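You operate a simulated robot arm through the tools that you are given. There is no shell and no other tool. Be economical: measure what you need, move in short steps, check, and stop when the job is done.

Carry out the task below with a simulated robot arm. There is one attempt and no reset: what you move stays moved.

TASK
Dry the plate and the blue bowl, then stack bowl on plate.
Fine: use the tea towel and put it back; the plate stays on its mat; drop nothing; a knock or hard squeeze cracks china.
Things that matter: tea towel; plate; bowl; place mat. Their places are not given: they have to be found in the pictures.

It is judged by the outcome, as a careful person would: the job done as asked, and still so three seconds after it is handed in. It fails if anything else is knocked over, pushed out of place, dropped, spilled or broken.

THE ROBOT
A 7-joint arm with a two-finger parallel gripper, fixed in place. Base frame: the origin is at the foot of the arm, x ahead of it, y to its left, z up; the work surface is at about z = 860. Units: mm, rad, N and s.
With the tool pointing down near the work surface it reaches from about 300 to 700 mm from the base axis. Its first joint turns from -1.152 to 1.152 rad. Payload 1.57 kg.
The TCP is the grasp point between the finger pads, 30 mm short of the fingertips. In the tool frame z runs along the fingers and y along their closing line. Largest opening 110 mm; finger width 24, thickness 12; the body of the gripper, 48 by 112 mm, starts 78 mm behind the TCP.
Orientation is told as [roll, pitch, yaw] about the base's x, y, z axes, in that order, counted from this pose: with the fingers straight down and closing along the base's y, the tool's x points along the base's -x, its y along +y and its z along -z.

THE INTERFACE
- The arm moves only by the tool arm_command. Its argument "increments" is a list of rows, each a list of 2 entries, a list of its own where there are three numbers: the shift along the tool's x, y, z in mm, then the turn, a rotation vector about the tool's x, y, z in rad. In form: [[[tx, ty, tz], [rx, ry, rz]], ...]. A call has 1 to 12 rows; each row shifts and turns the commanded pose from where the row before left it, along the tool's axes as they then stand. "gripper" is the finger opening in mm, from 0 to 110, set as the call begins (left out, the last holds). Each row takes 0.2 s and may step no farther than 50 mm and 0.15 rad from the row before; otherwise, or with a gripper value out of range, the whole call is refused. Where a pose cannot be reached the arm comes as near as it can. A force on the tool above 70 N (or 10 N above the force at the start of the call, whichever is more), or a blocked arm, ends the call early, and 0.2 s more pass. The fingers move at their own pace (about 108 mm/s each) and stop on an object; they squeeze with about 41 N. The grip force told is the motor's: it shows also when the fingers shut on nothing. Time passes only in rows, and 0.2 s behind the last, so rows that do not move let the fingers close. It gives the time, the measured TCP pose, the force on the tool (base axes), the opening and the grip force at its end, in the units of the frame above (readings bear some noise).
- Cameras (640 x 400 px; columns grow to the right, rows downward): "scene" is fixed at [156.8, -375.1, 1392.7]; the picture's right is [0.79, -0.62, 0.00], its down [-0.38, -0.49, -0.78] and it looks along [0.48, 0.62, -0.62] (base axes); focal length 256 px, centre (320, 200). "wrist" rides on the gripper at [-36, 0, -80] in the tool frame; the picture's right is [0.00, -1.00, 0.00], its down [0.97, 0.00, -0.24] and it looks along [0.24, 0.00, 0.97] (tool axes); focal length 218 px, centre (320, 200).
- get_image(camera): a new picture of that camera. It takes no simulated time.
- point_at(camera, pixels): there is no depth. For up to 12 entries [column, row, z] of the newest picture of that camera ("zoom" is the newest enlarged one), the place [x, y] in the base frame at which the ray of that pixel passes the height z, good to about 3 mm, but the place of the scene camera against the robot may be out by one fixed shift of up to 25 mm in any direction. It takes no simulated time.
- close_up(camera, box): a new picture of the part [left, top, right, bottom] of that camera's present view, enlarged. It takes no simulated time.
- finish_job(): hands the job in; it is judged then, once.

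Keep the steps short. Do not move on a guess: measure, check each grasp and each placing, and mend mistakes. In all there are 80 turns and 34 pictures (those below and enlarged ones count). Leave the gripper open and the arm clear of the work at the hand-in unless told otherwise, and finish with a single line.

The tools are called after "Emit:" by a JSON object that holds its "name" and its "arguments". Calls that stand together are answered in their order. arm_command: Moves the arm, as the interface text tells. Its arguments: {"type":"object","properties":{"increments":{"type":"array","items":{"type":"array"}},"gripper":{"type":"number"}},"required":["increments"]} The other tools are called the same way: get_image (camera) takes a picture; point_at (camera, pixels) gives the place at which the rays of pixels pass given heights; close_up (camera, box) takes an enlarged picture of a part of a camera's view; finish_job () hands the job in.

At the start:

```text
time: 0.0
tool_pos: [307.8, -141.3, 1240.8]
tool_rot: [-0.001, 0.0, -0.002]
ft_force: [0.4, 0.0, -0.4]
finger_gap: 110.0
finger_force: 0.0
```

scene: 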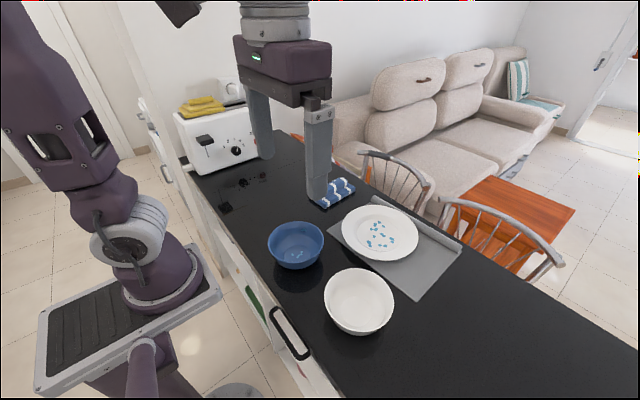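
wrist: 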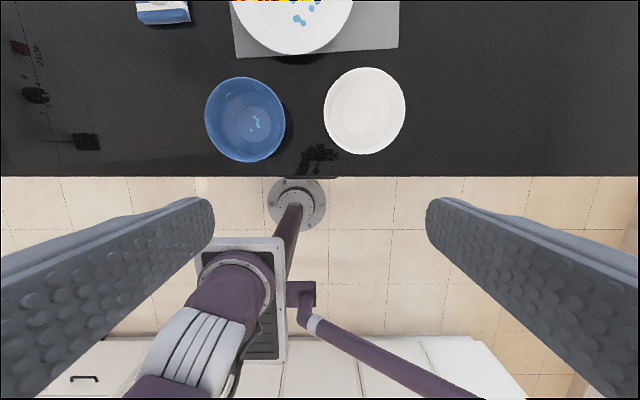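

I see the blue bowl (scene 296,245), the plate with droplets on a grey mat (380,233), a white bowl (359,300) and a folded blue-striped towel (335,192). Next I enlarge the work area and measure these from the wrist picture.

Emit:
{"name": "close_up", "arguments": {"camera": "scene", "box": [240, 160, 480, 340]}}

Emit:
{"name": "point_at", "arguments": {"camera": "wrist", "pixels": [[205, 118, 920], [285, 118, 920], [245, 77, 920], [245, 162, 920], [324, 110, 920], [406, 110, 920], [398, 48, 862], [234, 58, 862], [137, 24, 862], [190, 20, 862], [320, 177, 860], [293, 54, 880]]}}

Emit:
{"name": "point_at", "arguments": {"camera": "scene", "pixels": [[312, 201, 870], [323, 208, 870], [355, 189, 870], [340, 178, 870], [342, 235, 880], [418, 232, 880], [380, 206, 880], [380, 262, 880], [268, 245, 920], [324, 243, 920], [296, 222, 920], [296, 268, 920]]}}

```text
2.22 times, centred on (360, 250) of scene
```

zoom: 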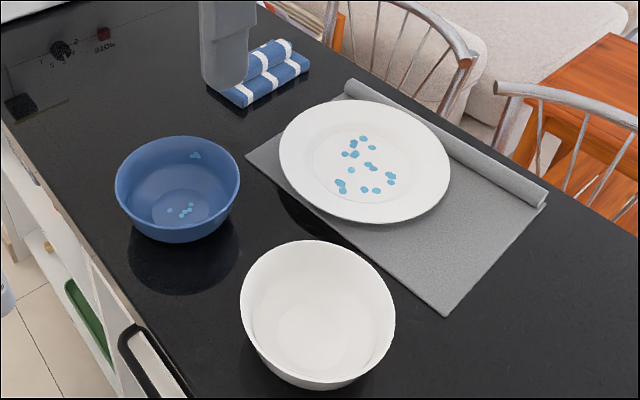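

```text
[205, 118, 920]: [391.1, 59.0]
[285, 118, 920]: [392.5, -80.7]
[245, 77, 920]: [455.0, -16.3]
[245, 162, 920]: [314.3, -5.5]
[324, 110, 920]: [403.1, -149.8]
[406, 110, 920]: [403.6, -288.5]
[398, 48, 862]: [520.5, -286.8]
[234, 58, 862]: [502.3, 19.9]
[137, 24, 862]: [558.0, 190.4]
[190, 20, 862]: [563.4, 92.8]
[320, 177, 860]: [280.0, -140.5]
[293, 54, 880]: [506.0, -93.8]
```

```text
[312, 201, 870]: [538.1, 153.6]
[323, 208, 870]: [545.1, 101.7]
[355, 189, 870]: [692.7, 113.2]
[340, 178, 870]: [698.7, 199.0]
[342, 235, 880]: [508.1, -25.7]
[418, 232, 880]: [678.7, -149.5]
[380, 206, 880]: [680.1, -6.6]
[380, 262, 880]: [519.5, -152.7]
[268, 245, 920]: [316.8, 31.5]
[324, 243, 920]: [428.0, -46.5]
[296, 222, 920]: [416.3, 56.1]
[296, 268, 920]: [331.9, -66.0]
```

Rough places: bowl ~(385,-10), plate ~(595,-80), towel ~(610,145). I move 200 mm ahead (tool -x) at height, staying clear of everything, to look straight down at towel and plate.

Emit:
{"name": "arm_command", "arguments": {"increments": [[[-40, 0, 0], [0, 0, 0]], [[-40, 0, 0], [0, 0, 0]], [[-40, 0, 0], [0, 0, 0]], [[-40, 20, 0], [0, 0, 0]], [[-40, 30, 0], [0, 0, 0]], [[0, 40, 0], [0, 0, 0]], [[0, 40, 0], [0, 0, 0]], [[0, 0, 0], [0, 0, 0]]]}}

Emit:
{"name": "get_image", "arguments": {"camera": "wrist"}}

```text
time: 1.8
tool_pos: [505.8, -11.4, 1241.5]
tool_rot: [0.0, 0.001, -0.004]
ft_force: [0.0, -0.4, 0.1]
finger_gap: 109.9
finger_force: 0.2
```

```text
30 pictures are left
```

wrist: 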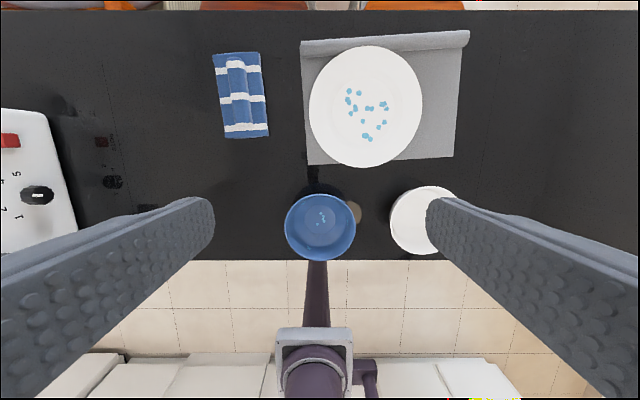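

Now towel (241,95), plate (366,106), bowl (320,227) are in one view. I enlarge it and measure.

Emit:
{"name": "close_up", "arguments": {"camera": "wrist", "box": [200, 20, 280, 150]}}

Emit:
{"name": "point_at", "arguments": {"camera": "wrist", "pixels": [[213, 54, 865], [258, 52, 865], [225, 139, 865], [269, 136, 865], [227, 58, 885], [308, 106, 880], [423, 106, 880], [366, 46, 880], [366, 167, 880], [284, 227, 915], [357, 227, 915], [320, 192, 915]]}}

Emit:
{"name": "point_at", "arguments": {"camera": "wrist", "pixels": [[320, 262, 915], [303, 165, 861], [455, 157, 861], [301, 40, 861], [470, 32, 861], [348, 91, 868], [386, 106, 868], [366, 140, 868], [320, 218, 870], [304, 227, 870], [336, 227, 870], [320, 204, 900]]}}

Emit:
{"name": "close_up", "arguments": {"camera": "wrist", "box": [270, 175, 370, 270]}}

```text
3.08 times, centred on (240, 85) of wrist
```

zoom: 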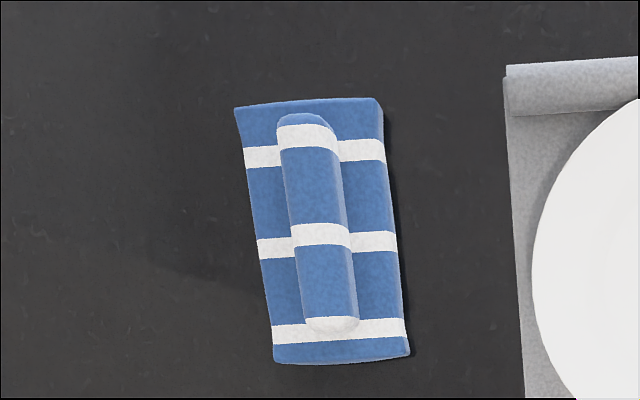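

```text
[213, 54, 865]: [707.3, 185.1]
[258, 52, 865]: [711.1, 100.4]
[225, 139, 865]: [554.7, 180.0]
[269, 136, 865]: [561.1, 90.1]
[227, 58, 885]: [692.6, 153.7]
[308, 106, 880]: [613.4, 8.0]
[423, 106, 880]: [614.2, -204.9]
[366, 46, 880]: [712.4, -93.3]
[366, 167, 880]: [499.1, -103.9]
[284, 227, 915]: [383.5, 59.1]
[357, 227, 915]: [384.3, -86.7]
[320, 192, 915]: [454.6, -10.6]
```

```text
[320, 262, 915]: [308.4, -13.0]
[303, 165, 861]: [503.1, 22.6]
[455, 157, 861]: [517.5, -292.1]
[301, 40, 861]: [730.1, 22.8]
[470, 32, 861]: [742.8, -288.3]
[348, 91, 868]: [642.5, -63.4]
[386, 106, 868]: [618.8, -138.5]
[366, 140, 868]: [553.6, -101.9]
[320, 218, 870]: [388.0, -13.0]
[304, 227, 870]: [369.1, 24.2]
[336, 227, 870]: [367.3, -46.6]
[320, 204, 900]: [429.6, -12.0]
```

```text
4.21 times, centred on (320, 222) of wrist
```

zoom: 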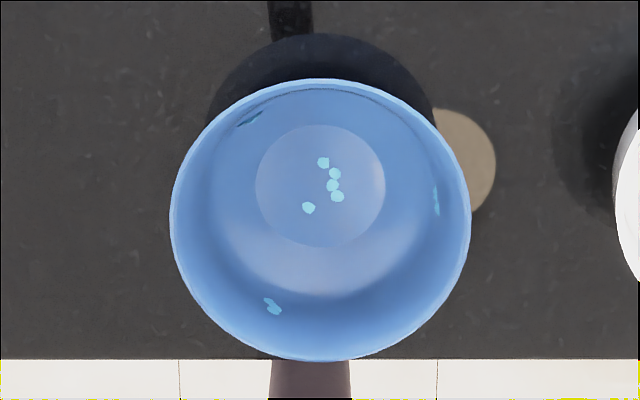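

Towel is a pad ~150 x 85 mm with a raised ridge for gripping (ridge wrist px (234,58)–(244,127)). The bowl has drops on its bottom and three on its wall. I measure the ridge and compare with scene pixels to estimate heights.

Emit:
{"name": "point_at", "arguments": {"camera": "wrist", "pixels": [[234.2, 58.4, 890], [243.9, 127.2, 890], [234.2, 58.4, 875], [243.9, 127.2, 875], [228, 70, 890], [246, 70, 890]]}}

Emit:
{"name": "close_up", "arguments": {"camera": "scene", "box": [280, 150, 400, 225]}}

```text
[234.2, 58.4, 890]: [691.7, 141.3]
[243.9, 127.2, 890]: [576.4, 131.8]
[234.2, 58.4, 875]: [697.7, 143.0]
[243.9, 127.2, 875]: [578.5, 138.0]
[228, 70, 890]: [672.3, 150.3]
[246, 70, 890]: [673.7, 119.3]
```

```text
5.33 times, centred on (340, 188) of scene
```

zoom: 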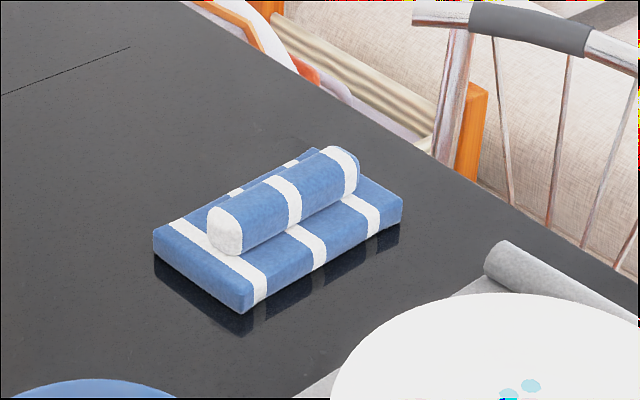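

Pad with a roll on top. I get the heights from the scene close-up: near corner bottom (243,313)/top (243,289), roll end bottom (232,254)/top (215,208).

Emit:
{"name": "point_at", "arguments": {"camera": "zoom", "pixels": [[243, 313, 860], [243, 289, 870], [243, 289, 875], [243, 289, 880], [154, 256, 860], [154, 235, 875], [232, 254, 875], [222, 206, 895], [222, 206, 905], [222, 206, 915], [402, 222, 860], [402, 200, 875]]}}

```text
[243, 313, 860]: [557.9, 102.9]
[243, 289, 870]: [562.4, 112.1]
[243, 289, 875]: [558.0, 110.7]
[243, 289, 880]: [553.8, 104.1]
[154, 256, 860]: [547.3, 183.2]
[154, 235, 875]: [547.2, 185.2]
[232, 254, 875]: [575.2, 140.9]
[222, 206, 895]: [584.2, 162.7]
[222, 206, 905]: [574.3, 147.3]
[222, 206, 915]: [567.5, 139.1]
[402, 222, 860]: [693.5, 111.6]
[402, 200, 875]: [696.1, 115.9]
```

Pad top ≈ 877, roll top ≈ 907, roll ~30 wide, centred ≈ (632,136). I go above it to z ≈ 1010 with opening 80 and look.

Emit:
{"name": "arm_command", "arguments": {"increments": [[[-30, 35, 0], [0, 0, 0]], [[-30, 35, 0], [0, 0, 0]], [[-30, 35, 0], [0, 0, 0]], [[-30, 35, 30], [0, 0, 0]], [[-6, 7, 40], [0, 0, 0]], [[0, 0, 40], [0, 0, 0]], [[0, 0, 40], [0, 0, 0]], [[0, 0, 40], [0, 0, 0]], [[0, 0, 40], [0, 0, 0]], [[0, 0, 0], [0, 0, 0]]], "gripper": 80}}

Emit:
{"name": "get_image", "arguments": {"camera": "wrist"}}

```text
refused: row 4 steps farther than a row can; nothing moved
```

```text
26 pictures are left
```

wrist: 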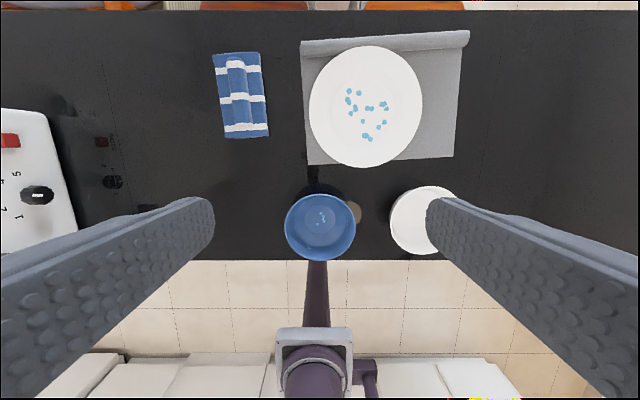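

Row 4 was too long; I resend it with shorter rows.

Emit:
{"name": "arm_command", "arguments": {"increments": [[[-30, 35, 0], [0, 0, 0]], [[-30, 35, 0], [0, 0, 0]], [[-30, 35, 0], [0, 0, 0]], [[-30, 35, 0], [0, 0, 0]], [[-6, 7, 40], [0, 0, 0]], [[0, 0, 40], [0, 0, 0]], [[0, 0, 40], [0, 0, 0]], [[0, 0, 40], [0, 0, 0]], [[0, 0, 40], [0, 0, 0]], [[0, 0, 30], [0, 0, 0]], [[0, 0, 0], [0, 0, 0]]], "gripper": 80}}

Emit:
{"name": "get_image", "arguments": {"camera": "wrist"}}

```text
time: 4.2
tool_pos: [583.5, 129.8, 973.8]
tool_rot: [0.0, -0.001, -0.001]
ft_force: [-0.8, 0.3, -0.2]
finger_gap: 80.2
finger_force: 0.0
out of reach, approached as far as the arm can: row 3, 4
```

```text
25 pictures are left
```

wrist: 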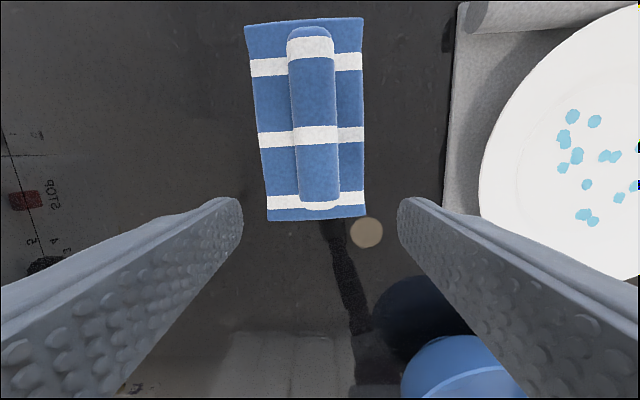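

The arm stopped short at (583.5,129.8,974), height limited reach. Now measure the roll (ends (310,30),(320,205), z ~900) and pad corners from here.

Emit:
{"name": "point_at", "arguments": {"camera": "wrist", "pixels": [[311, 32, 905], [319, 205, 900], [290, 120, 892], [337, 120, 892], [244, 23, 877], [364, 17, 877], [268, 221, 877], [366, 216, 877], [450, 217, 861], [480, 195, 885], [576, 200, 868], [595, 120, 868]]}}

```text
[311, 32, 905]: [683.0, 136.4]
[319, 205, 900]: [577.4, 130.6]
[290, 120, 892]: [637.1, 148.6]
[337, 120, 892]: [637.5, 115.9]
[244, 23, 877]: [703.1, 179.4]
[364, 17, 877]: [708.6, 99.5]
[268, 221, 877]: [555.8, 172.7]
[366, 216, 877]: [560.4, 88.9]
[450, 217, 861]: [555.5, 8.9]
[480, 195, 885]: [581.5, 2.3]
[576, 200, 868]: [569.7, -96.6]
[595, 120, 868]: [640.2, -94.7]
```

Towel centre (632,134), yaw ≈ +0.06, pad top 877. I shift +48 in x, turn 0.06, and come down to z ≈ 935 (tips just over the roll top), then check the pose.

Emit:
{"name": "arm_command", "arguments": {"increments": [[[-24, 2, 0], [0, 0, -0.03]], [[-24, 3, 0], [0, 0, -0.03]], [[0, 0, 20], [0, 0, 0]], [[0, 0, 19], [0, 0, 0]], [[0, 0, 0], [0, 0, 0]]], "gripper": 70}}

Emit:
{"name": "get_image", "arguments": {"camera": "wrist"}}

```text
time: 5.4
tool_pos: [633.5, 133.8, 935.2]
tool_rot: [0.0, 0.001, 0.059]
ft_force: [0.9, 0.2, 0.9]
finger_gap: 70.0
finger_force: 0.0
```

```text
24 pictures are left
```

wrist: 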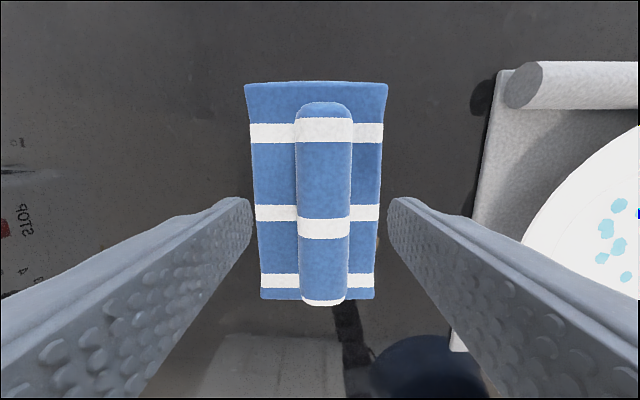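

Centred and aligned. I go down 24 mm (tips ≈ 881, just above the pad) and close on the roll.

Emit:
{"name": "arm_command", "arguments": {"increments": [[[0, 0, 12], [0, 0, 0]], [[0, 0, 12], [0, 0, 0]], [[0, 0, 0], [0, 0, 0]]]}}

Emit:
{"name": "arm_command", "arguments": {"increments": [[[0, 0, 0], [0, 0, 0]], [[0, 0, 0], [0, 0, 0]], [[0, 0, 0], [0, 0, 0]]], "gripper": 15}}

```text
time: 6.2
tool_pos: [632.6, 135.7, 911.8]
tool_rot: [0.0, 0.0, 0.058]
ft_force: [0.8, 0.5, 0.6]
finger_gap: 69.8
finger_force: 0.1
```

```text
time: 7.0
tool_pos: [632.3, 135.7, 911.5]
tool_rot: [0.001, 0.0, 0.059]
ft_force: [0.3, -1.2, 0.2]
finger_gap: 29.2
finger_force: 38.8
```

Held (gap 29.2, 38.8 N). I record the home pose (632.5,135.5,911.5, yaw 0.059), lift 80 mm and look.

Emit:
{"name": "arm_command", "arguments": {"increments": [[[0, 0, -20], [0, 0, 0]], [[0, 0, -30], [0, 0, 0]], [[0, 0, -30], [0, 0, 0]], [[0, 0, 0], [0, 0, 0]]]}}

Emit:
{"name": "close_up", "arguments": {"camera": "scene", "box": [250, 110, 490, 260]}}

```text
time: 8.0
tool_pos: [634.1, 136.4, 991.7]
tool_rot: [0.0, 0.002, 0.059]
ft_force: [-0.3, 1.0, 0.4]
finger_gap: 15.0
finger_force: 0.1
```

```text
2.67 times, centred on (370, 185) of scene
```

zoom: 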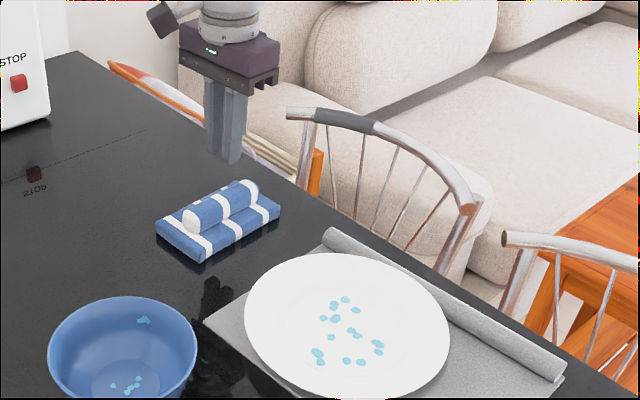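

The fingers slipped off (gap 15); the towel stayed. The grip was too high on the rounded roll. I reopen, go back to z 912 in short steps, then deeper while reading the force.

Emit:
{"name": "arm_command", "arguments": {"increments": [[[0, 0, 0], [0, 0, 0]], [[0, 0, 0], [0, 0, 0]], [[0, 0, 30], [0, 0, 0]], [[0, 0, 20], [0, 0, 0]], [[0, 0, 0], [0, 0, 0]]], "gripper": 64}}

Emit:
{"name": "get_image", "arguments": {"camera": "wrist"}}

```text
time: 9.2
tool_pos: [632.5, 136.6, 942.2]
tool_rot: [0.002, -0.001, 0.058]
ft_force: [-0.2, 0.2, -0.9]
finger_gap: 64.1
finger_force: 0.1
```

```text
22 pictures are left
```

wrist: 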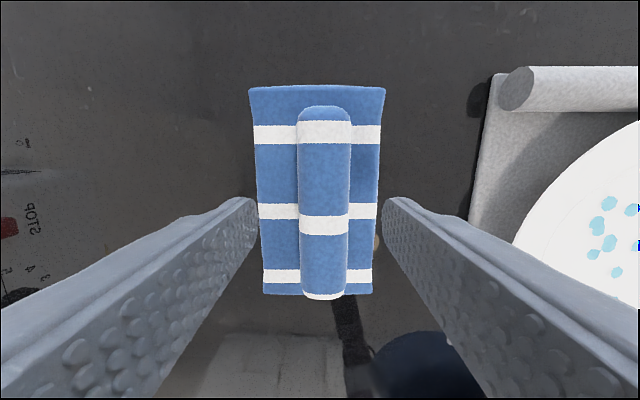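

Towel unmoved and still centred. Down to z ≈ 903 in small rows at the end, watching the force.

Emit:
{"name": "arm_command", "arguments": {"increments": [[[0, 0, 20], [0, 0, 0]], [[0, 0, 12], [0, 0, 0]], [[0, 0, 3], [0, 0, 0]], [[0, 0, 2], [0, 0, 0]], [[0, 0, 2], [0, 0, 0]], [[0, 0, 0], [0, 0, 0]]]}}

```text
time: 10.3
tool_pos: [634.0, 136.2, 910.4]
tool_rot: [0.001, -0.008, 0.058]
ft_force: [-3.6, 0.2, 16.8]
finger_gap: 63.9
finger_force: 0.0
stopped in row 5: the force on the tool passed its limit (the readings are from after the stop); the commanded pose is now the measured one
```

Tips touch the pad at TCP z 910 (pad top 880). I close here while in light touch and then lift very slowly, checking the gap.

Emit:
{"name": "arm_command", "arguments": {"increments": [[[0, 0, 0], [0, 0, 0]], [[0, 0, 0], [0, 0, 0]], [[0, 0, 0], [0, 0, 0]], [[0, 0, 0], [0, 0, 0]]], "gripper": 0}}

Emit:
{"name": "arm_command", "arguments": {"increments": [[[0, 0, -1], [0, 0, 0]], [[0, 0, -2], [0, 0, 0]], [[0, 0, -2], [0, 0, 0]], [[0, 0, -2], [0, 0, 0]]]}}

Emit:
{"name": "close_up", "arguments": {"camera": "scene", "box": [290, 150, 386, 210]}}

```text
time: 11.3
tool_pos: [635.2, 135.5, 909.5]
tool_rot: [-0.003, -0.01, 0.059]
ft_force: [4.9, -13.4, 35.1]
finger_gap: 29.0
finger_force: 39.4
```

```text
time: 12.3
tool_pos: [632.7, 137.1, 914.6]
tool_rot: [0.002, -0.002, 0.06]
ft_force: [0.2, -0.7, -0.8]
finger_gap: 29.1
finger_force: 38.9
```

```text
6.67 times, centred on (338, 180) of scene
```

zoom: 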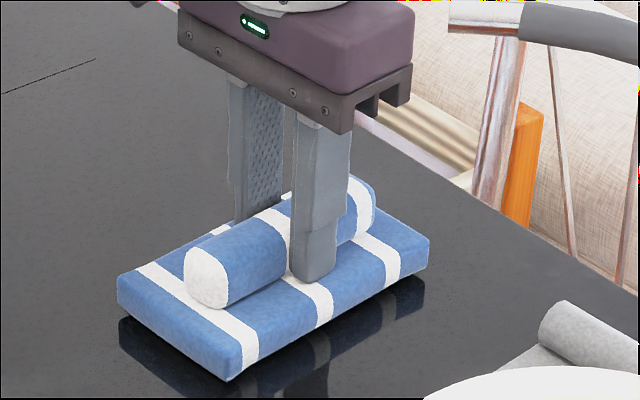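

It holds (gap 29.1) and the pad looks just off the surface. I keep lifting slowly.

Emit:
{"name": "arm_command", "arguments": {"increments": [[[0, 0, -3], [0, 0, 0]], [[0, 0, -5], [0, 0, 0]], [[0, 0, -6], [0, 0, 0]], [[0, 0, -6], [0, 0, 0]], [[0, 0, -6], [0, 0, 0]], [[0, 0, -6], [0, 0, 0]], [[0, 0, -3], [0, 0, 0]]]}}

Emit:
{"name": "close_up", "arguments": {"camera": "scene", "box": [274, 130, 402, 210]}}

```text
time: 13.9
tool_pos: [633.2, 137.5, 950.9]
tool_rot: [-0.001, -0.004, 0.061]
ft_force: [0.7, -0.2, -1.1]
finger_gap: 28.9
finger_force: 39.0
```

```text
5.00 times, centred on (338, 170) of scene
```

zoom: 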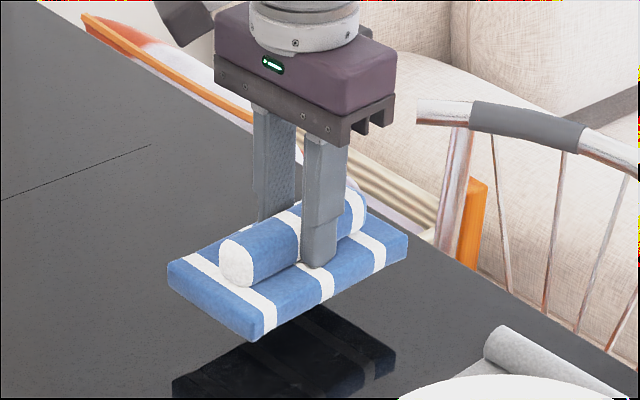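

Towel held firmly; pad is ~20 thick, its underside 50 mm below the TCP. I square the yaw, lift to ~980 and move slowly sideways toward the plate (y -100).

Emit:
{"name": "arm_command", "arguments": {"increments": [[[0, 0, -15], [0, 0, 0.03]], [[0, 0, -15], [0, 0, 0.03]], [[4, -15, 0], [0, 0, 0]], [[4, -25, 0], [0, 0, 0]], [[4, -30, 0], [0, 0, 0]], [[4, -30, 0], [0, 0, 0]], [[4, -30, 0], [0, 0, 0]], [[4, -30, 0], [0, 0, 0]], [[4, -30, 0], [0, 0, 0]], [[4, -25, 0], [0, 0, 0]], [[0, -15, 0], [0, 0, 0]], [[0, -7, 0], [0, 0, 0]]]}}

Emit:
{"name": "get_image", "arguments": {"camera": "wrist"}}

```text
time: 16.5
tool_pos: [601.7, -99.7, 980.0]
tool_rot: [0.001, -0.007, 0.0]
ft_force: [0.1, -0.4, -1.4]
finger_gap: 29.2
finger_force: 39.3
```

```text
19 pictures are left
```

wrist: 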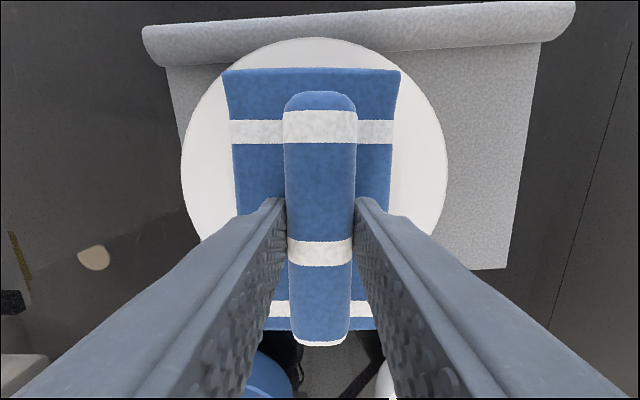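

I'm over the plate. I measure the plate rim here: left (181,145), right (447,145), far (315,38).

Emit:
{"name": "point_at", "arguments": {"camera": "wrist", "pixels": [[181, 145, 876], [447, 145, 876], [315, 38, 876], [315, 4, 861]]}}

Emit:
{"name": "close_up", "arguments": {"camera": "scene", "box": [304, 120, 464, 270]}}

```text
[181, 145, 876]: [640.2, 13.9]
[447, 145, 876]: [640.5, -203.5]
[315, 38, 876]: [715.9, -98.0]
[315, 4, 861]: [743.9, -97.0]
```

```text
2.67 times, centred on (384, 195) of scene
```

zoom: 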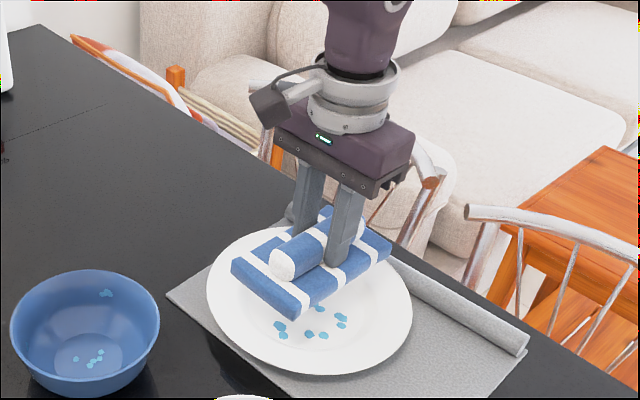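

Plate centre ≈ (607,-96), rim ≈ 876. The flat pad (148 mm) would ride on the rim, so I pitch the tool +0.45 rad to lower the pad's far short edge into the well (edge then ~45 mm ahead of and 77 mm below the TCP, z ≈ 903).

Emit:
{"name": "arm_command", "arguments": {"increments": [[[0, 0, 0], [0, 0.1, 0]], [[0, 0, 0], [0, 0.1, 0]], [[0, 0, 0], [0, 0.1, 0]], [[0, 0, 0], [0, 0.1, 0]], [[0, 0, 0], [0, 0.05, 0]], [[0, 0, 0], [0, 0, 0]]]}}

Emit:
{"name": "close_up", "arguments": {"camera": "scene", "box": [304, 120, 464, 270]}}

```text
time: 17.9
tool_pos: [600.8, -100.0, 979.8]
tool_rot: [0.0, 0.345, 0.002]
ft_force: [-1.0, -0.2, -0.7]
finger_gap: 28.9
finger_force: 38.6
out of reach, approached as far as the arm can: row 4
```

```text
2.67 times, centred on (384, 195) of scene
```

zoom: 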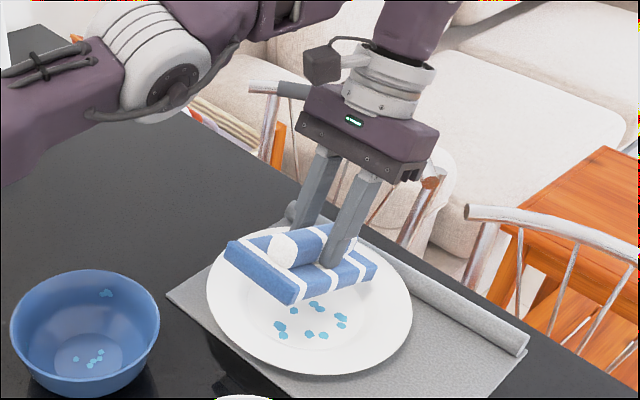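

Pitch reached 0.345 (enough: far edge at x ≈ 653, z ≈ 907). I lower straight down 32 mm in small rows; edge then ≈ 876.

Emit:
{"name": "arm_command", "arguments": {"increments": [[[-2.7, 0, 7.53], [0, 0, 0]], [[-2.7, 0, 7.53], [0, 0, 0]], [[-2.03, 0, 5.65], [0, 0, 0]], [[-2.03, 0, 5.65], [0, 0, 0]], [[-1.35, 0, 3.76], [0, 0, 0]], [[0, 0, 0], [0, 0, 0]]]}}

Emit:
{"name": "close_up", "arguments": {"camera": "scene", "box": [320, 170, 448, 270]}}

```text
time: 19.3
tool_pos: [595.8, -97.1, 950.5]
tool_rot: [-0.001, 0.392, 0.003]
ft_force: [0.5, 0.4, -0.6]
finger_gap: 29.0
finger_force: 38.8
out of reach, approached as far as the arm can: row 1
```

```text
4.00 times, centred on (384, 220) of scene
```

zoom: 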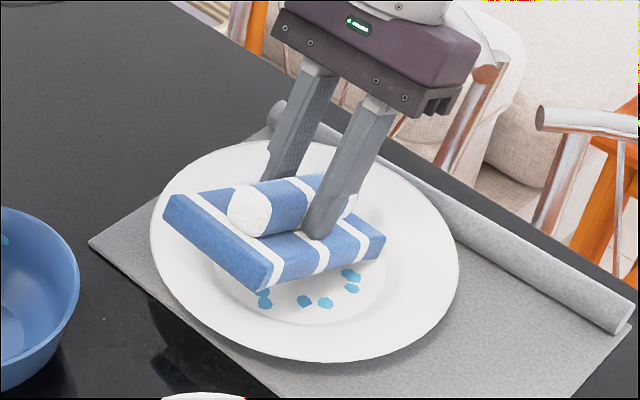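

Pitch is 0.392; far edge now at about (645, z 876). I go down 1 mm per row, 4 rows, reading the force.

Emit:
{"name": "arm_command", "arguments": {"increments": [[[-0.38, 0, 0.92], [0, 0, 0]], [[-0.38, 0, 0.92], [0, 0, 0]], [[-0.38, 0, 0.92], [0, 0, 0]], [[-0.38, 0, 0.92], [0, 0, 0]]]}}

```text
time: 20.3
tool_pos: [596.9, -97.9, 946.7]
tool_rot: [0.0, 0.392, 0.002]
ft_force: [-0.4, -0.4, 3.5]
finger_gap: 28.9
finger_force: 38.0
```

A light contact (3.5 N). One more millimetre to confirm.

Emit:
{"name": "arm_command", "arguments": {"increments": [[[-0.19, 0, 0.46], [0, 0, 0]], [[-0.19, 0, 0.46], [0, 0, 0]]]}}

```text
time: 20.9
tool_pos: [595.2, -98.4, 946.7]
tool_rot: [0.0, 0.391, 0.002]
ft_force: [-0.8, -1.4, 12.9]
finger_gap: 29.0
finger_force: 39.2
```

Contact with the well at ~10 N/mm. I ease up 0.5 mm and pull the edge 40 mm toward the base at constant height, then check the force and the drops.

Emit:
{"name": "arm_command", "arguments": {"increments": [[[0.19, 0, -0.46], [0, 0, 0]], [[7.4, 0, 3.06], [0, 0, 0]], [[7.4, 0, 3.06], [0, 0, 0]], [[7.4, 0, 3.06], [0, 0, 0]], [[7.4, 0, 3.06], [0, 0, 0]], [[7.4, 0, 3.06], [0, 0, 0]]]}}

Emit:
{"name": "close_up", "arguments": {"camera": "scene", "box": [320, 170, 448, 270]}}

```text
time: 22.3
tool_pos: [554.8, -99.9, 945.9]
tool_rot: [0.002, 0.394, 0.002]
ft_force: [0.4, 0.2, -0.1]
finger_gap: 29.2
finger_force: 39.0
```

```text
4.00 times, centred on (384, 220) of scene
```

zoom: 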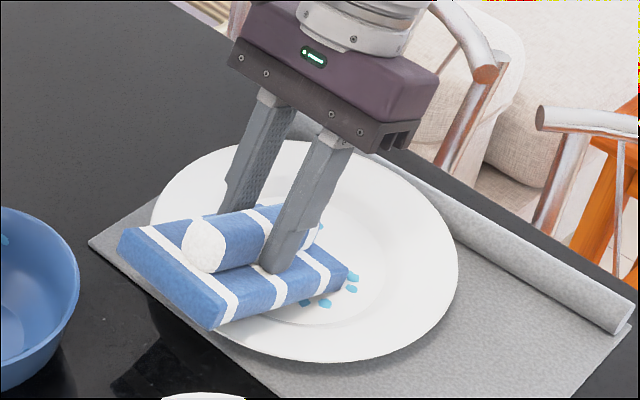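

Contact lost: earlier it touched the curved edge of the well. The edge is now at x ≈ 604. I lower 3 mm in small rows until I feel contact.

Emit:
{"name": "arm_command", "arguments": {"increments": [[[-0.38, 0, 0.92], [0, 0, 0]], [[-0.38, 0, 0.92], [0, 0, 0]], [[-0.38, 0, 0.92], [0, 0, 0]]]}}

```text
time: 23.1
tool_pos: [556.5, -98.6, 946.1]
tool_rot: [-0.001, 0.392, 0.0]
ft_force: [-6.2, -4.5, 26.8]
finger_gap: 29.0
finger_force: 39.1
```

Contact 27 N: the well floor is at the same height, I just eased too much. I relax 1.9 mm (≈8 N) and continue the pull 56 mm to the near side of the well.

Emit:
{"name": "arm_command", "arguments": {"increments": [[[0.72, 0, -1.75], [0, 0, 0]], [[7.4, 0, 3.06], [0, 0, 0]], [[7.4, 0, 3.06], [0, 0, 0]], [[7.4, 0, 3.06], [0, 0, 0]], [[7.4, 0, 3.06], [0, 0, 0]], [[7.4, 0, 3.06], [0, 0, 0]], [[7.4, 0, 3.06], [0, 0, 0]], [[7.4, 0, 3.06], [0, 0, 0]]]}}

Emit:
{"name": "close_up", "arguments": {"camera": "scene", "box": [320, 170, 448, 270]}}

```text
time: 24.9
tool_pos: [500.2, -98.1, 946.2]
tool_rot: [0.001, 0.388, 0.002]
ft_force: [16.9, -2.6, 40.7]
finger_gap: 28.6
finger_force: 38.4
```

```text
4.00 times, centred on (384, 220) of scene
```

zoom: 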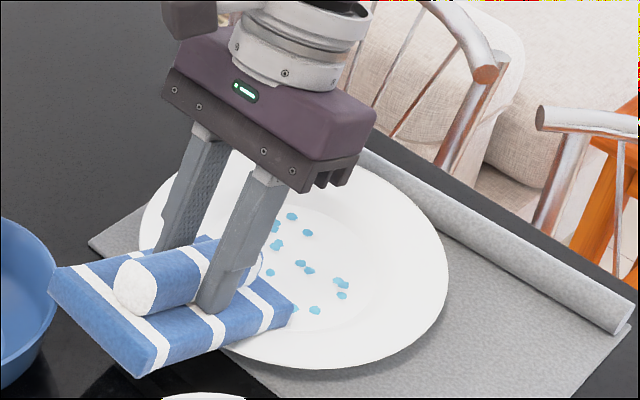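

All the far drops are still there, the plate slid a few mm toward the base, and force is 40 N as the edge meets the near wall of the well. I lift off at once, straight up 40 mm, and take a look.

Emit:
{"name": "arm_command", "arguments": {"increments": [[[1.9, 0, -4.6], [0, 0, 0]], [[3.8, 0, -9.2], [0, 0, 0]], [[5.7, 0, -13.8], [0, 0, 0]], [[5.7, 0, -13.8], [0, 0, 0]], [[5.7, 0, -13.8], [0, 0, 0]]]}}

Emit:
{"name": "close_up", "arguments": {"camera": "scene", "box": [320, 170, 448, 270]}}

```text
time: 26.1
tool_pos: [499.0, -97.9, 1004.8]
tool_rot: [0.001, 0.394, 0.0]
ft_force: [0.3, 0.3, -1.6]
finger_gap: 29.4
finger_force: 39.1
```

```text
4.00 times, centred on (384, 220) of scene
```

zoom: 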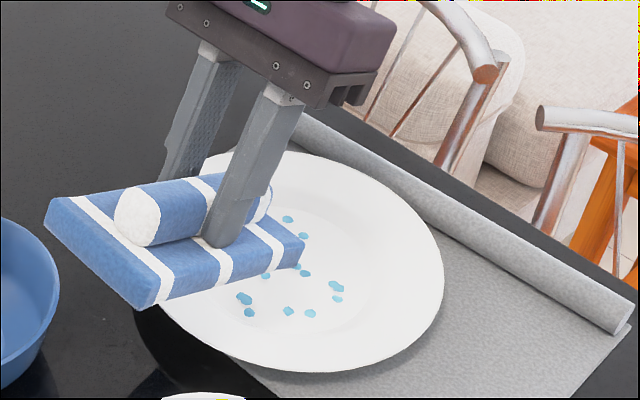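

Drops remain everywhere, so the tilted edge does not wipe; contact height equals about the rim height. I go flat instead: undo the pitch, move over the plate (≈ (592,-98)) and descend to z ≈ 932 (pad underside ≈ 882).

Emit:
{"name": "arm_command", "arguments": {"increments": [[[0, 0, 0], [0, -0.1, 0]], [[0, 0, 0], [0, -0.1, 0]], [[0, 0, 0], [0, -0.1, 0]], [[0, 0, 0], [0, -0.094, 0]], [[-25, 0, 0], [0, 0, 0]], [[-25, 0, 10], [0, 0, 0]], [[-25, 0, 15], [0, 0, 0]], [[-18, 0, 20], [0, 0, 0]], [[0, 0, 15], [0, 0, 0]], [[0, 0, 8], [0, 0, 0]], [[0, 0, 5], [0, 0, 0]]]}}

```text
time: 28.5
tool_pos: [593.5, -98.4, 933.6]
tool_rot: [0.0, -0.004, 0.001]
ft_force: [-7.7, 3.0, 42.0]
finger_gap: 29.6
finger_force: 38.6
```

Contact already (42 N) with underside at ~883: that is the rim height. I ease up 4 mm and see whether any drops went.

Emit:
{"name": "arm_command", "arguments": {"increments": [[[0, 0, -3.6], [0, 0, 0]], [[0, 0, 0], [0, 0, 0]]]}}

Emit:
{"name": "close_up", "arguments": {"camera": "scene", "box": [320, 170, 448, 270]}}

```text
time: 29.1
tool_pos: [593.1, -98.0, 935.1]
tool_rot: [0.003, -0.001, 0.0]
ft_force: [3.5, 0.7, 9.2]
finger_gap: 28.8
finger_force: 38.1
```

```text
4.00 times, centred on (384, 220) of scene
```

zoom: 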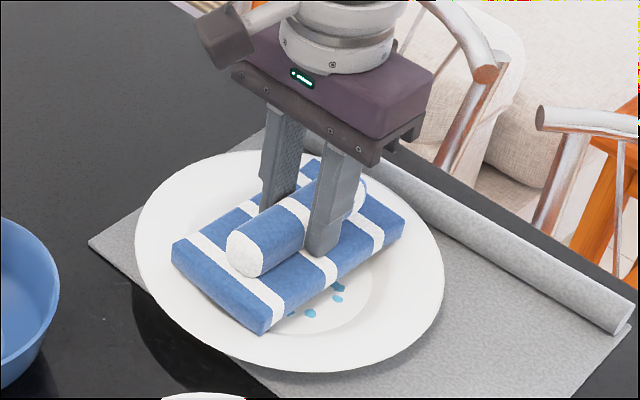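

Resting flat at 9 N. Drops at (338,287),(310,313) peek out on the -y side. I rub gently: 20 mm to -y, back across to +20, and see.

Emit:
{"name": "arm_command", "arguments": {"increments": [[[0, -7, 0], [0, 0, 0]], [[0, -7, 0], [0, 0, 0]], [[0, -7, 0], [0, 0, 0]], [[0, 7, 0], [0, 0, 0]], [[0, 7, 0], [0, 0, 0]], [[0, 7, 0], [0, 0, 0]], [[0, 7, 0], [0, 0, 0]], [[0, 7, 0], [0, 0, 0]], [[0, 7, 0], [0, 0, 0]]]}}

Emit:
{"name": "close_up", "arguments": {"camera": "scene", "box": [320, 170, 448, 270]}}

```text
time: 31.1
tool_pos: [592.0, -78.2, 936.0]
tool_rot: [-0.001, -0.002, 0.001]
ft_force: [0.8, -6.8, 10.8]
finger_gap: 29.1
finger_force: 38.6
```

```text
4.00 times, centred on (384, 220) of scene
```

zoom: 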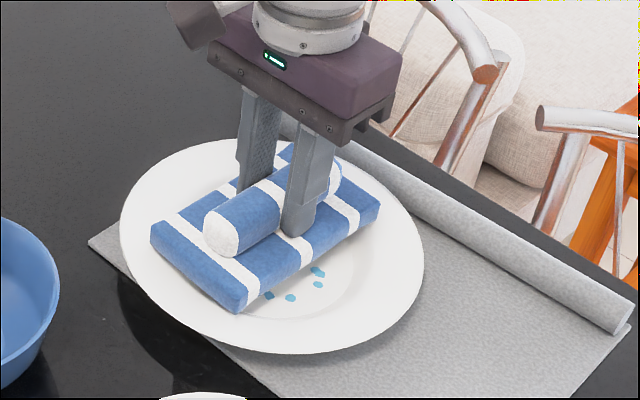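

The plate sticks to the flat towel and slid ~20 mm toward +y, so flat wiping is wrong. While still in this light contact I carry the plate back gently: 28 mm to -y and 9 mm to +x.

Emit:
{"name": "arm_command", "arguments": {"increments": [[[-1, -2, 0], [0, 0, 0]], [[-1, -4, 0], [0, 0, 0]], [[-1, -4, 0], [0, 0, 0]], [[-1, -4, 0], [0, 0, 0]], [[-1, -4, 0], [0, 0, 0]], [[-1, -4, 0], [0, 0, 0]], [[-1, -3, 0], [0, 0, 0]], [[-1, -2, 0], [0, 0, 0]], [[-1, 0, 0], [0, 0, 0]]]}}

```text
time: 33.1
tool_pos: [600.0, -104.3, 934.5]
tool_rot: [-0.001, -0.002, 0.0]
ft_force: [-7.5, 3.1, 9.3]
finger_gap: 29.0
finger_force: 39.3
```

Now lift 60 mm, draw back 90 mm toward the base and look at plate and drops.

Emit:
{"name": "arm_command", "arguments": {"increments": [[[0, 0, -5], [0, 0, 0]], [[0, 0, -20], [0, 0, 0]], [[0, 0, -30], [0, 0, 0]], [[25, 0, -10], [0, 0, 0]], [[30, 0, 0], [0, 0, 0]], [[30, 0, 0], [0, 0, 0]], [[30, 30, 0], [0, 0, 0]], [[0, 30, 0], [0, 0, 0]]]}}

Emit:
{"name": "close_up", "arguments": {"camera": "scene", "box": [320, 185, 448, 265]}}

```text
time: 34.9
tool_pos: [486.4, -43.5, 1000.4]
tool_rot: [-0.002, 0.0, 0.002]
ft_force: [-0.1, 1.2, -0.8]
finger_gap: 28.7
finger_force: 38.7
```

```text
5.00 times, centred on (384, 225) of scene
```

zoom: 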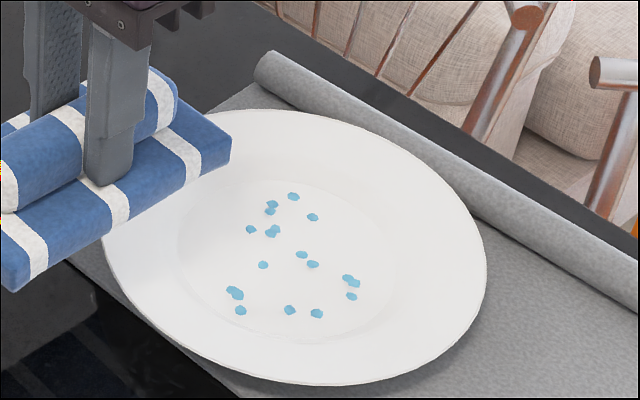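

All drops intact; plate is back on the mat. I locate the drops (z ≈ 871) and rim (z ≈ 885) in this close-up.

Emit:
{"name": "point_at", "arguments": {"camera": "zoom", "pixels": [[103, 240, 885], [487, 265, 885], [285, 108, 885], [310, 384, 885], [293, 196, 871], [313, 217, 871], [271, 207, 871], [250, 229, 871], [273, 231, 871], [307, 259, 871], [263, 265, 871], [350, 281, 871]]}}

Emit:
{"name": "point_at", "arguments": {"camera": "zoom", "pixels": [[351, 296, 871], [235, 293, 871], [240, 310, 871], [290, 309, 871], [316, 313, 871], [178, 245, 873], [395, 255, 873], [290, 185, 873], [285, 340, 873], [258, 60, 875]]}}

```text
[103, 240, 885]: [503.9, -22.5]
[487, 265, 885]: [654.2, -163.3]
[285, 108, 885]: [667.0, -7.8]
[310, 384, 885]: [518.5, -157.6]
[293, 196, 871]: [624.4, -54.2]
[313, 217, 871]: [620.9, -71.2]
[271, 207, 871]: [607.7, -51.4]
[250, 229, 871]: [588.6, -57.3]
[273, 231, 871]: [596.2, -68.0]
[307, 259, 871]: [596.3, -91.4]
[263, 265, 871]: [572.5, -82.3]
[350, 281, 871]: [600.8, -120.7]
```

```text
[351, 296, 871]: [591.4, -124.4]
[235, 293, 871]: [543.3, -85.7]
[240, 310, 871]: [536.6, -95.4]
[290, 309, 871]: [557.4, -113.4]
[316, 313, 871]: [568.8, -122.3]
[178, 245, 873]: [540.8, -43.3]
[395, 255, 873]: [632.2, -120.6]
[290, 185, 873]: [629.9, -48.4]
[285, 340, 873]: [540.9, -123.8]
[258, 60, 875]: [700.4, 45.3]
```

To calibrate the scene camera against the robot, I use the held pad's far/-y corner, whose true place is about (560,-85), top z 970, bottom z 950.

Emit:
{"name": "point_at", "arguments": {"camera": "zoom", "pixels": [[231, 137, 970], [231, 137, 975], [231, 163, 950], [231, 163, 955]]}}

```text
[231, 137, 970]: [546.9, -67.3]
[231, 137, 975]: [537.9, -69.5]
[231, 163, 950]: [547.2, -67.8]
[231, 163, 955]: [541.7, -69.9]
```

Scene reads ≈ (-13,+17) off, so the plate centre is ≈ (599,-105) with well radius ~60; drops lie at x 550–637, y -68…-141. The 82 mm edge may have bridged on the well's curve, so I'll use one pad corner instead: go to (594,-44,968) flat, then pitch 0.39 and roll 0.25 so the far/-y corner is lowest (≈ z 886).

Emit:
{"name": "arm_command", "arguments": {"increments": [[[-36, 0, 11], [0, 0, 0]], [[-36, 0, 11], [0, 0, 0]], [[-36, 0, 10], [0, 0, 0]], [[0, 0, 0], [0, 0.13, 0]], [[0, 0, 0], [0, 0.13, 0]], [[0, 0, 0], [0, 0.13, 0]], [[0, 0, 0], [-0.125, 0, 0]], [[0, 0, 0], [-0.125, 0, 0]], [[0, 0, 0], [0, 0, 0]]]}}

```text
time: 36.9
tool_pos: [593.9, -45.8, 967.5]
tool_rot: [0.252, 0.389, 0.001]
ft_force: [-0.3, -0.1, -0.1]
finger_gap: 28.8
finger_force: 38.5
```

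Pose as wanted; corner ≈ (640,-73,885). Down 8 mm in 2 mm rows.

Emit:
{"name": "arm_command", "arguments": {"increments": [[[-0.76, -0.46, 1.79], [0, 0, 0]], [[-0.76, -0.46, 1.79], [0, 0, 0]], [[-0.76, -0.46, 1.79], [0, 0, 0]], [[-0.76, -0.46, 1.79], [0, 0, 0]], [[0, 0, 0], [0, 0, 0]]]}}

Emit:
{"name": "arm_command", "arguments": {"increments": [[[-0.38, -0.23, 0.9], [0, 0, 0]], [[-0.38, -0.23, 0.9], [0, 0, 0]]]}}

```text
time: 38.1
tool_pos: [594.4, -44.6, 958.9]
tool_rot: [0.251, 0.389, 0.002]
ft_force: [-1.0, 0.4, -0.5]
finger_gap: 29.0
finger_force: 38.8
```

```text
time: 38.7
tool_pos: [594.6, -43.9, 959.7]
tool_rot: [0.25, 0.39, 0.001]
ft_force: [-0.7, -0.4, 2.5]
finger_gap: 29.4
finger_force: 38.5
```

Perhaps first touch (2.5 N). Another 1.5 mm.

Emit:
{"name": "arm_command", "arguments": {"increments": [[[-0.3, -0.17, 0.67], [0, 0, 0]], [[-0.3, -0.17, 0.67], [0, 0, 0]]]}}

```text
time: 39.3
tool_pos: [594.4, -44.2, 956.8]
tool_rot: [0.251, 0.388, 0.001]
ft_force: [1.4, -2.3, 4.7]
finger_gap: 28.9
finger_force: 38.8
```

Contact ~5 N with corner near (640,-72). I drag it 24 mm toward the base past C, adding 0.2 mm down per row, and read the force.

Emit:
{"name": "arm_command", "arguments": {"increments": [[[3.62, -0.42, 1.65], [0, 0, 0]], [[3.62, -0.42, 1.65], [0, 0, 0]], [[3.62, -0.42, 1.65], [0, 0, 0]], [[3.62, -0.42, 1.65], [0, 0, 0]], [[3.62, -0.42, 1.65], [0, 0, 0]], [[3.62, -0.42, 1.65], [0, 0, 0]]]}}

Emit:
{"name": "close_up", "arguments": {"camera": "scene", "box": [336, 185, 432, 255]}}

```text
time: 40.7
tool_pos: [570.9, -42.9, 956.1]
tool_rot: [0.252, 0.389, 0.002]
ft_force: [0.9, -0.9, 3.7]
finger_gap: 28.9
finger_force: 38.7
```

```text
5.71 times, centred on (384, 220) of scene
```

zoom: 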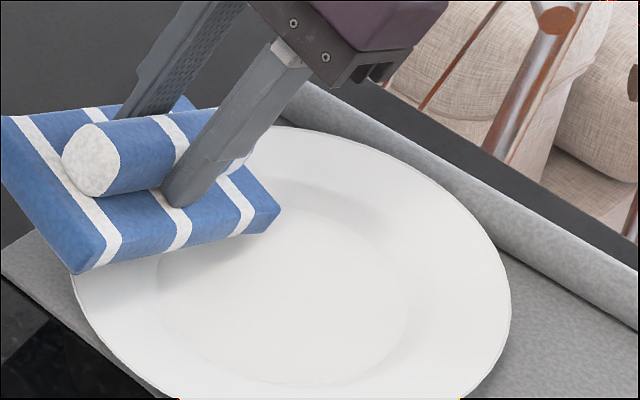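

All drops are gone from the plate – it is dry. I lift straight up 40 mm, undo roll and pitch, and start back toward the bowl.

Emit:
{"name": "arm_command", "arguments": {"increments": [[[1.9, 1.15, -4.5], [0, 0, 0]], [[5.7, 3.4, -13.4], [0, 0, 0]], [[7.6, 4.6, -17.9], [0, 0, 0]], [[0, 0, 0], [0.125, 0, 0]], [[0, 0, 0], [0.125, 0, 0]], [[0, 0, 0], [0, -0.13, 0]], [[0, 0, 0], [0, -0.13, 0]], [[0, 0, 0], [0, -0.13, 0]], [[25, 5, -15], [0, 0, 0]], [[35, 10, -10], [0, 0, 0]], [[35, 10, -10], [0, 0, 0]], [[30, 10, -10], [0, 0, 0]]]}}

Emit:
{"name": "arm_command", "arguments": {"increments": [[[25, 10, 0], [0, 0, -0.13]], [[20, 10, 0], [0, 0, -0.13]], [[10, 5, 0], [0, 0, -0.13]], [[0, 0, 0], [0, 0, -0.13]], [[0, 0, 0], [0, 0, -0.13]], [[0, 0, 0], [0, 0, -0.135]], [[0, 0, 0], [0, 0, 0]]]}}

```text
time: 43.3
tool_pos: [445.6, -12.5, 1038.0]
tool_rot: [-0.002, 0.001, 0.0]
ft_force: [-0.5, -0.4, 0.0]
finger_gap: 29.1
finger_force: 39.1
```

```text
time: 44.9
tool_pos: [389.2, 8.8, 1040.1]
tool_rot: [-0.001, -0.002, 0.788]
ft_force: [0.5, 0.8, -1.1]
finger_gap: 29.4
finger_force: 38.7
```

Now at (389,9,1040), yaw 45°. I tilt -0.8 rad about the base y axis so the near/+y corner of the pad becomes the lowest point (≈ (368,-14,947), above the bowl), then look.

Emit:
{"name": "arm_command", "arguments": {"increments": [[[0, 0, 0], [0.0943, -0.0943, 0]], [[0, 0, 0], [0.0943, -0.0943, 0]], [[0, 0, 0], [0.0943, -0.0943, 0]], [[0, 0, 0], [0.0943, -0.0943, 0]], [[0, 0, 0], [0.0943, -0.0943, 0]], [[0, 0, 0], [0.0943, -0.0943, 0]], [[0, 0, 0], [0, 0, 0]]]}}

Emit:
{"name": "close_up", "arguments": {"camera": "scene", "box": [232, 160, 360, 280]}}

```text
time: 46.5
tool_pos: [386.7, 14.2, 1028.9]
tool_rot: [-0.331, -0.368, 0.851]
ft_force: [0.2, -0.3, -0.9]
finger_gap: 28.9
finger_force: 38.7
out of reach, approached as far as the arm can: row 3, 4, 6
```

```text
3.33 times, centred on (296, 220) of scene
```

zoom: 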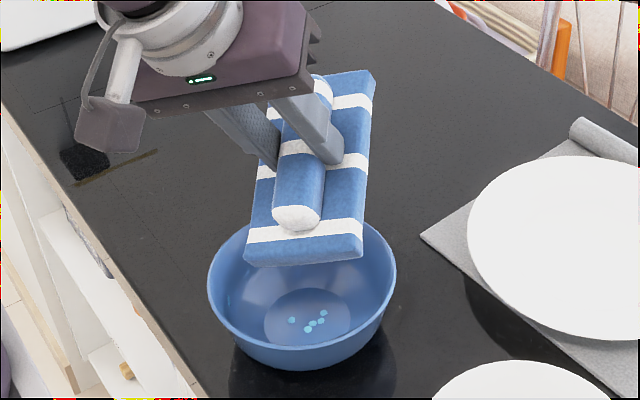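

The -0.8 tilt is out of reach (too close to the base), so I undo it and try the opposite tilt (wrist farther out), which should suit near objects. First back to level at yaw 0.785.

Emit:
{"name": "arm_command", "arguments": {"increments": [[[0, 0, 0], [-0.11, 0, 0]], [[0, 0, 0], [-0.11, 0, 0]], [[0, 0, 0], [-0.111, 0, 0]], [[0, 0, 0], [0, 0.123, 0]], [[0, 0, 0], [0, 0.123, 0]], [[0, 0, 0], [0, 0.122, 0]], [[0, 0, 0], [0, 0, 0.066]], [[15, -17, -5], [0, 0, 0]], [[15, -17, -6], [0, 0, 0]], [[0, 0, 0], [0, 0, 0]]]}}

```text
time: 48.7
tool_pos: [390.6, -33.5, 1040.5]
tool_rot: [0.0, 0.002, 0.785]
ft_force: [0.4, -0.8, -1.4]
finger_gap: 28.9
finger_force: 38.7
```

Level again at (391,-34,1040). Now the +0.8 tilt about base y, in steps.

Emit:
{"name": "arm_command", "arguments": {"increments": [[[0, 0, 0], [-0.0943, 0.0943, 0]], [[0, 0, 0], [-0.0943, 0.0943, 0]], [[0, 0, 0], [-0.0943, 0.0943, 0]], [[0, 0, 0], [-0.0943, 0.0943, 0]], [[0, 0, 0], [-0.0943, 0.0943, 0]], [[0, 0, 0], [-0.0943, 0.0943, 0]], [[0, 0, 0], [0, 0, 0]]]}}

```text
time: 50.3
tool_pos: [391.0, -31.4, 1040.9]
tool_rot: [0.63, 0.535, 0.964]
ft_force: [0.4, -0.2, 0.4]
finger_gap: 28.8
finger_force: 38.8
```

Tilt reached. Corner now ≈ (412,-8,948); bowl centre ≈ (384,-13). I shift 4 mm to -y, lower 40 mm (corner ≈ 908, near rim height) and check by picture.

Emit:
{"name": "arm_command", "arguments": {"increments": [[[2.83, -2.83, 0], [0, 0, 0]], [[-5.07, -5.07, 6.97], [0, 0, 0]], [[-5.07, -5.07, 6.97], [0, 0, 0]], [[-5.07, -5.07, 6.97], [0, 0, 0]], [[-5.07, -5.07, 6.97], [0, 0, 0]], [[0, 0, 0], [0, 0, 0]]]}}

Emit:
{"name": "close_up", "arguments": {"camera": "scene", "box": [232, 190, 360, 280]}}

```text
time: 51.7
tool_pos: [390.2, -36.2, 1000.5]
tool_rot: [0.626, 0.534, 0.962]
ft_force: [-0.9, -1.0, -1.2]
finger_gap: 29.0
finger_force: 38.5
```

```text
4.44 times, centred on (296, 235) of scene
```

zoom: 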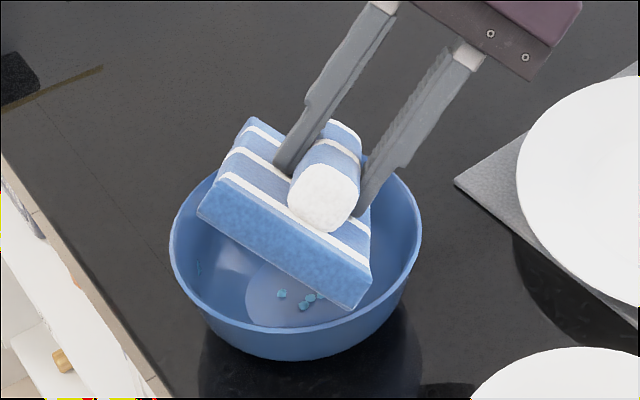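

The end of the pad facing the camera is well above the bowl; the lowest corner is hidden inside over the floor's +x side. I lower 22 mm more (corner ≈ 886) in 4 mm rows and read the force.

Emit:
{"name": "arm_command", "arguments": {"increments": [[[-2.03, -2.03, 2.79], [0, 0, 0]], [[-2.03, -2.03, 2.79], [0, 0, 0]], [[-2.03, -2.03, 2.79], [0, 0, 0]], [[-2.03, -2.03, 2.79], [0, 0, 0]], [[-1.52, -1.52, 2.09], [0, 0, 0]], [[-1.52, -1.52, 2.09], [0, 0, 0]]]}}

Emit:
{"name": "arm_command", "arguments": {"increments": [[[-0.51, -0.51, 0.7], [0, 0, 0]], [[-0.51, -0.51, 0.7], [0, 0, 0]], [[-0.51, -0.51, 0.7], [0, 0, 0]], [[-0.51, -0.51, 0.7], [0, 0, 0]]]}}

```text
time: 53.1
tool_pos: [390.7, -36.4, 979.6]
tool_rot: [0.627, 0.534, 0.961]
ft_force: [-0.1, 0.3, -0.2]
finger_gap: 29.0
finger_force: 38.8
```

```text
time: 54.1
tool_pos: [390.3, -36.4, 975.1]
tool_rot: [0.628, 0.535, 0.961]
ft_force: [-0.1, 0.2, -0.7]
finger_gap: 29.2
finger_force: 38.7
```

No contact yet (corner ≈ 882). Four more 1 mm rows.

Emit:
{"name": "arm_command", "arguments": {"increments": [[[-0.51, -0.51, 0.7], [0, 0, 0]], [[-0.51, -0.51, 0.7], [0, 0, 0]], [[-0.51, -0.51, 0.7], [0, 0, 0]]]}}

Emit:
{"name": "arm_command", "arguments": {"increments": [[[-0.51, -0.51, 0.7], [0, 0, 0]], [[-0.51, -0.51, 0.7], [0, 0, 0]]]}}

```text
time: 54.9
tool_pos: [390.0, -36.1, 972.4]
tool_rot: [0.63, 0.534, 0.962]
ft_force: [-0.4, 1.2, 0.0]
finger_gap: 28.8
finger_force: 38.9
```

```text
time: 55.5
tool_pos: [389.8, -36.9, 970.4]
tool_rot: [0.627, 0.534, 0.962]
ft_force: [1.5, -0.6, 2.4]
finger_gap: 29.1
finger_force: 39.0
```

Hint of contact (2.4 N). One more mm.

Emit:
{"name": "arm_command", "arguments": {"increments": [[[-0.3, -0.3, 0.42], [0, 0, 0]], [[-0.3, -0.3, 0.42], [0, 0, 0]]]}}

```text
time: 56.1
tool_pos: [390.1, -35.8, 967.9]
tool_rot: [0.63, 0.534, 0.962]
ft_force: [0.3, 0.0, 1.2]
finger_gap: 29.0
finger_force: 38.9
```

Still hardly any force. Two more 1 mm rows.

Emit:
{"name": "arm_command", "arguments": {"increments": [[[-0.51, -0.51, 0.7], [0, 0, 0]], [[-0.51, -0.51, 0.7], [0, 0, 0]]]}}

```text
time: 56.7
tool_pos: [391.8, -37.0, 967.6]
tool_rot: [0.628, 0.534, 0.96]
ft_force: [-0.1, 0.4, 1.8]
finger_gap: 29.1
finger_force: 38.4
```

Continue 2 mm.

Emit:
{"name": "arm_command", "arguments": {"increments": [[[-0.51, -0.51, 0.7], [0, 0, 0]], [[-0.51, -0.51, 0.7], [0, 0, 0]]]}}

```text
time: 57.3
tool_pos: [390.8, -35.8, 967.0]
tool_rot: [0.63, 0.535, 0.962]
ft_force: [0.7, 0.8, 12.6]
finger_gap: 28.9
finger_force: 38.9
```

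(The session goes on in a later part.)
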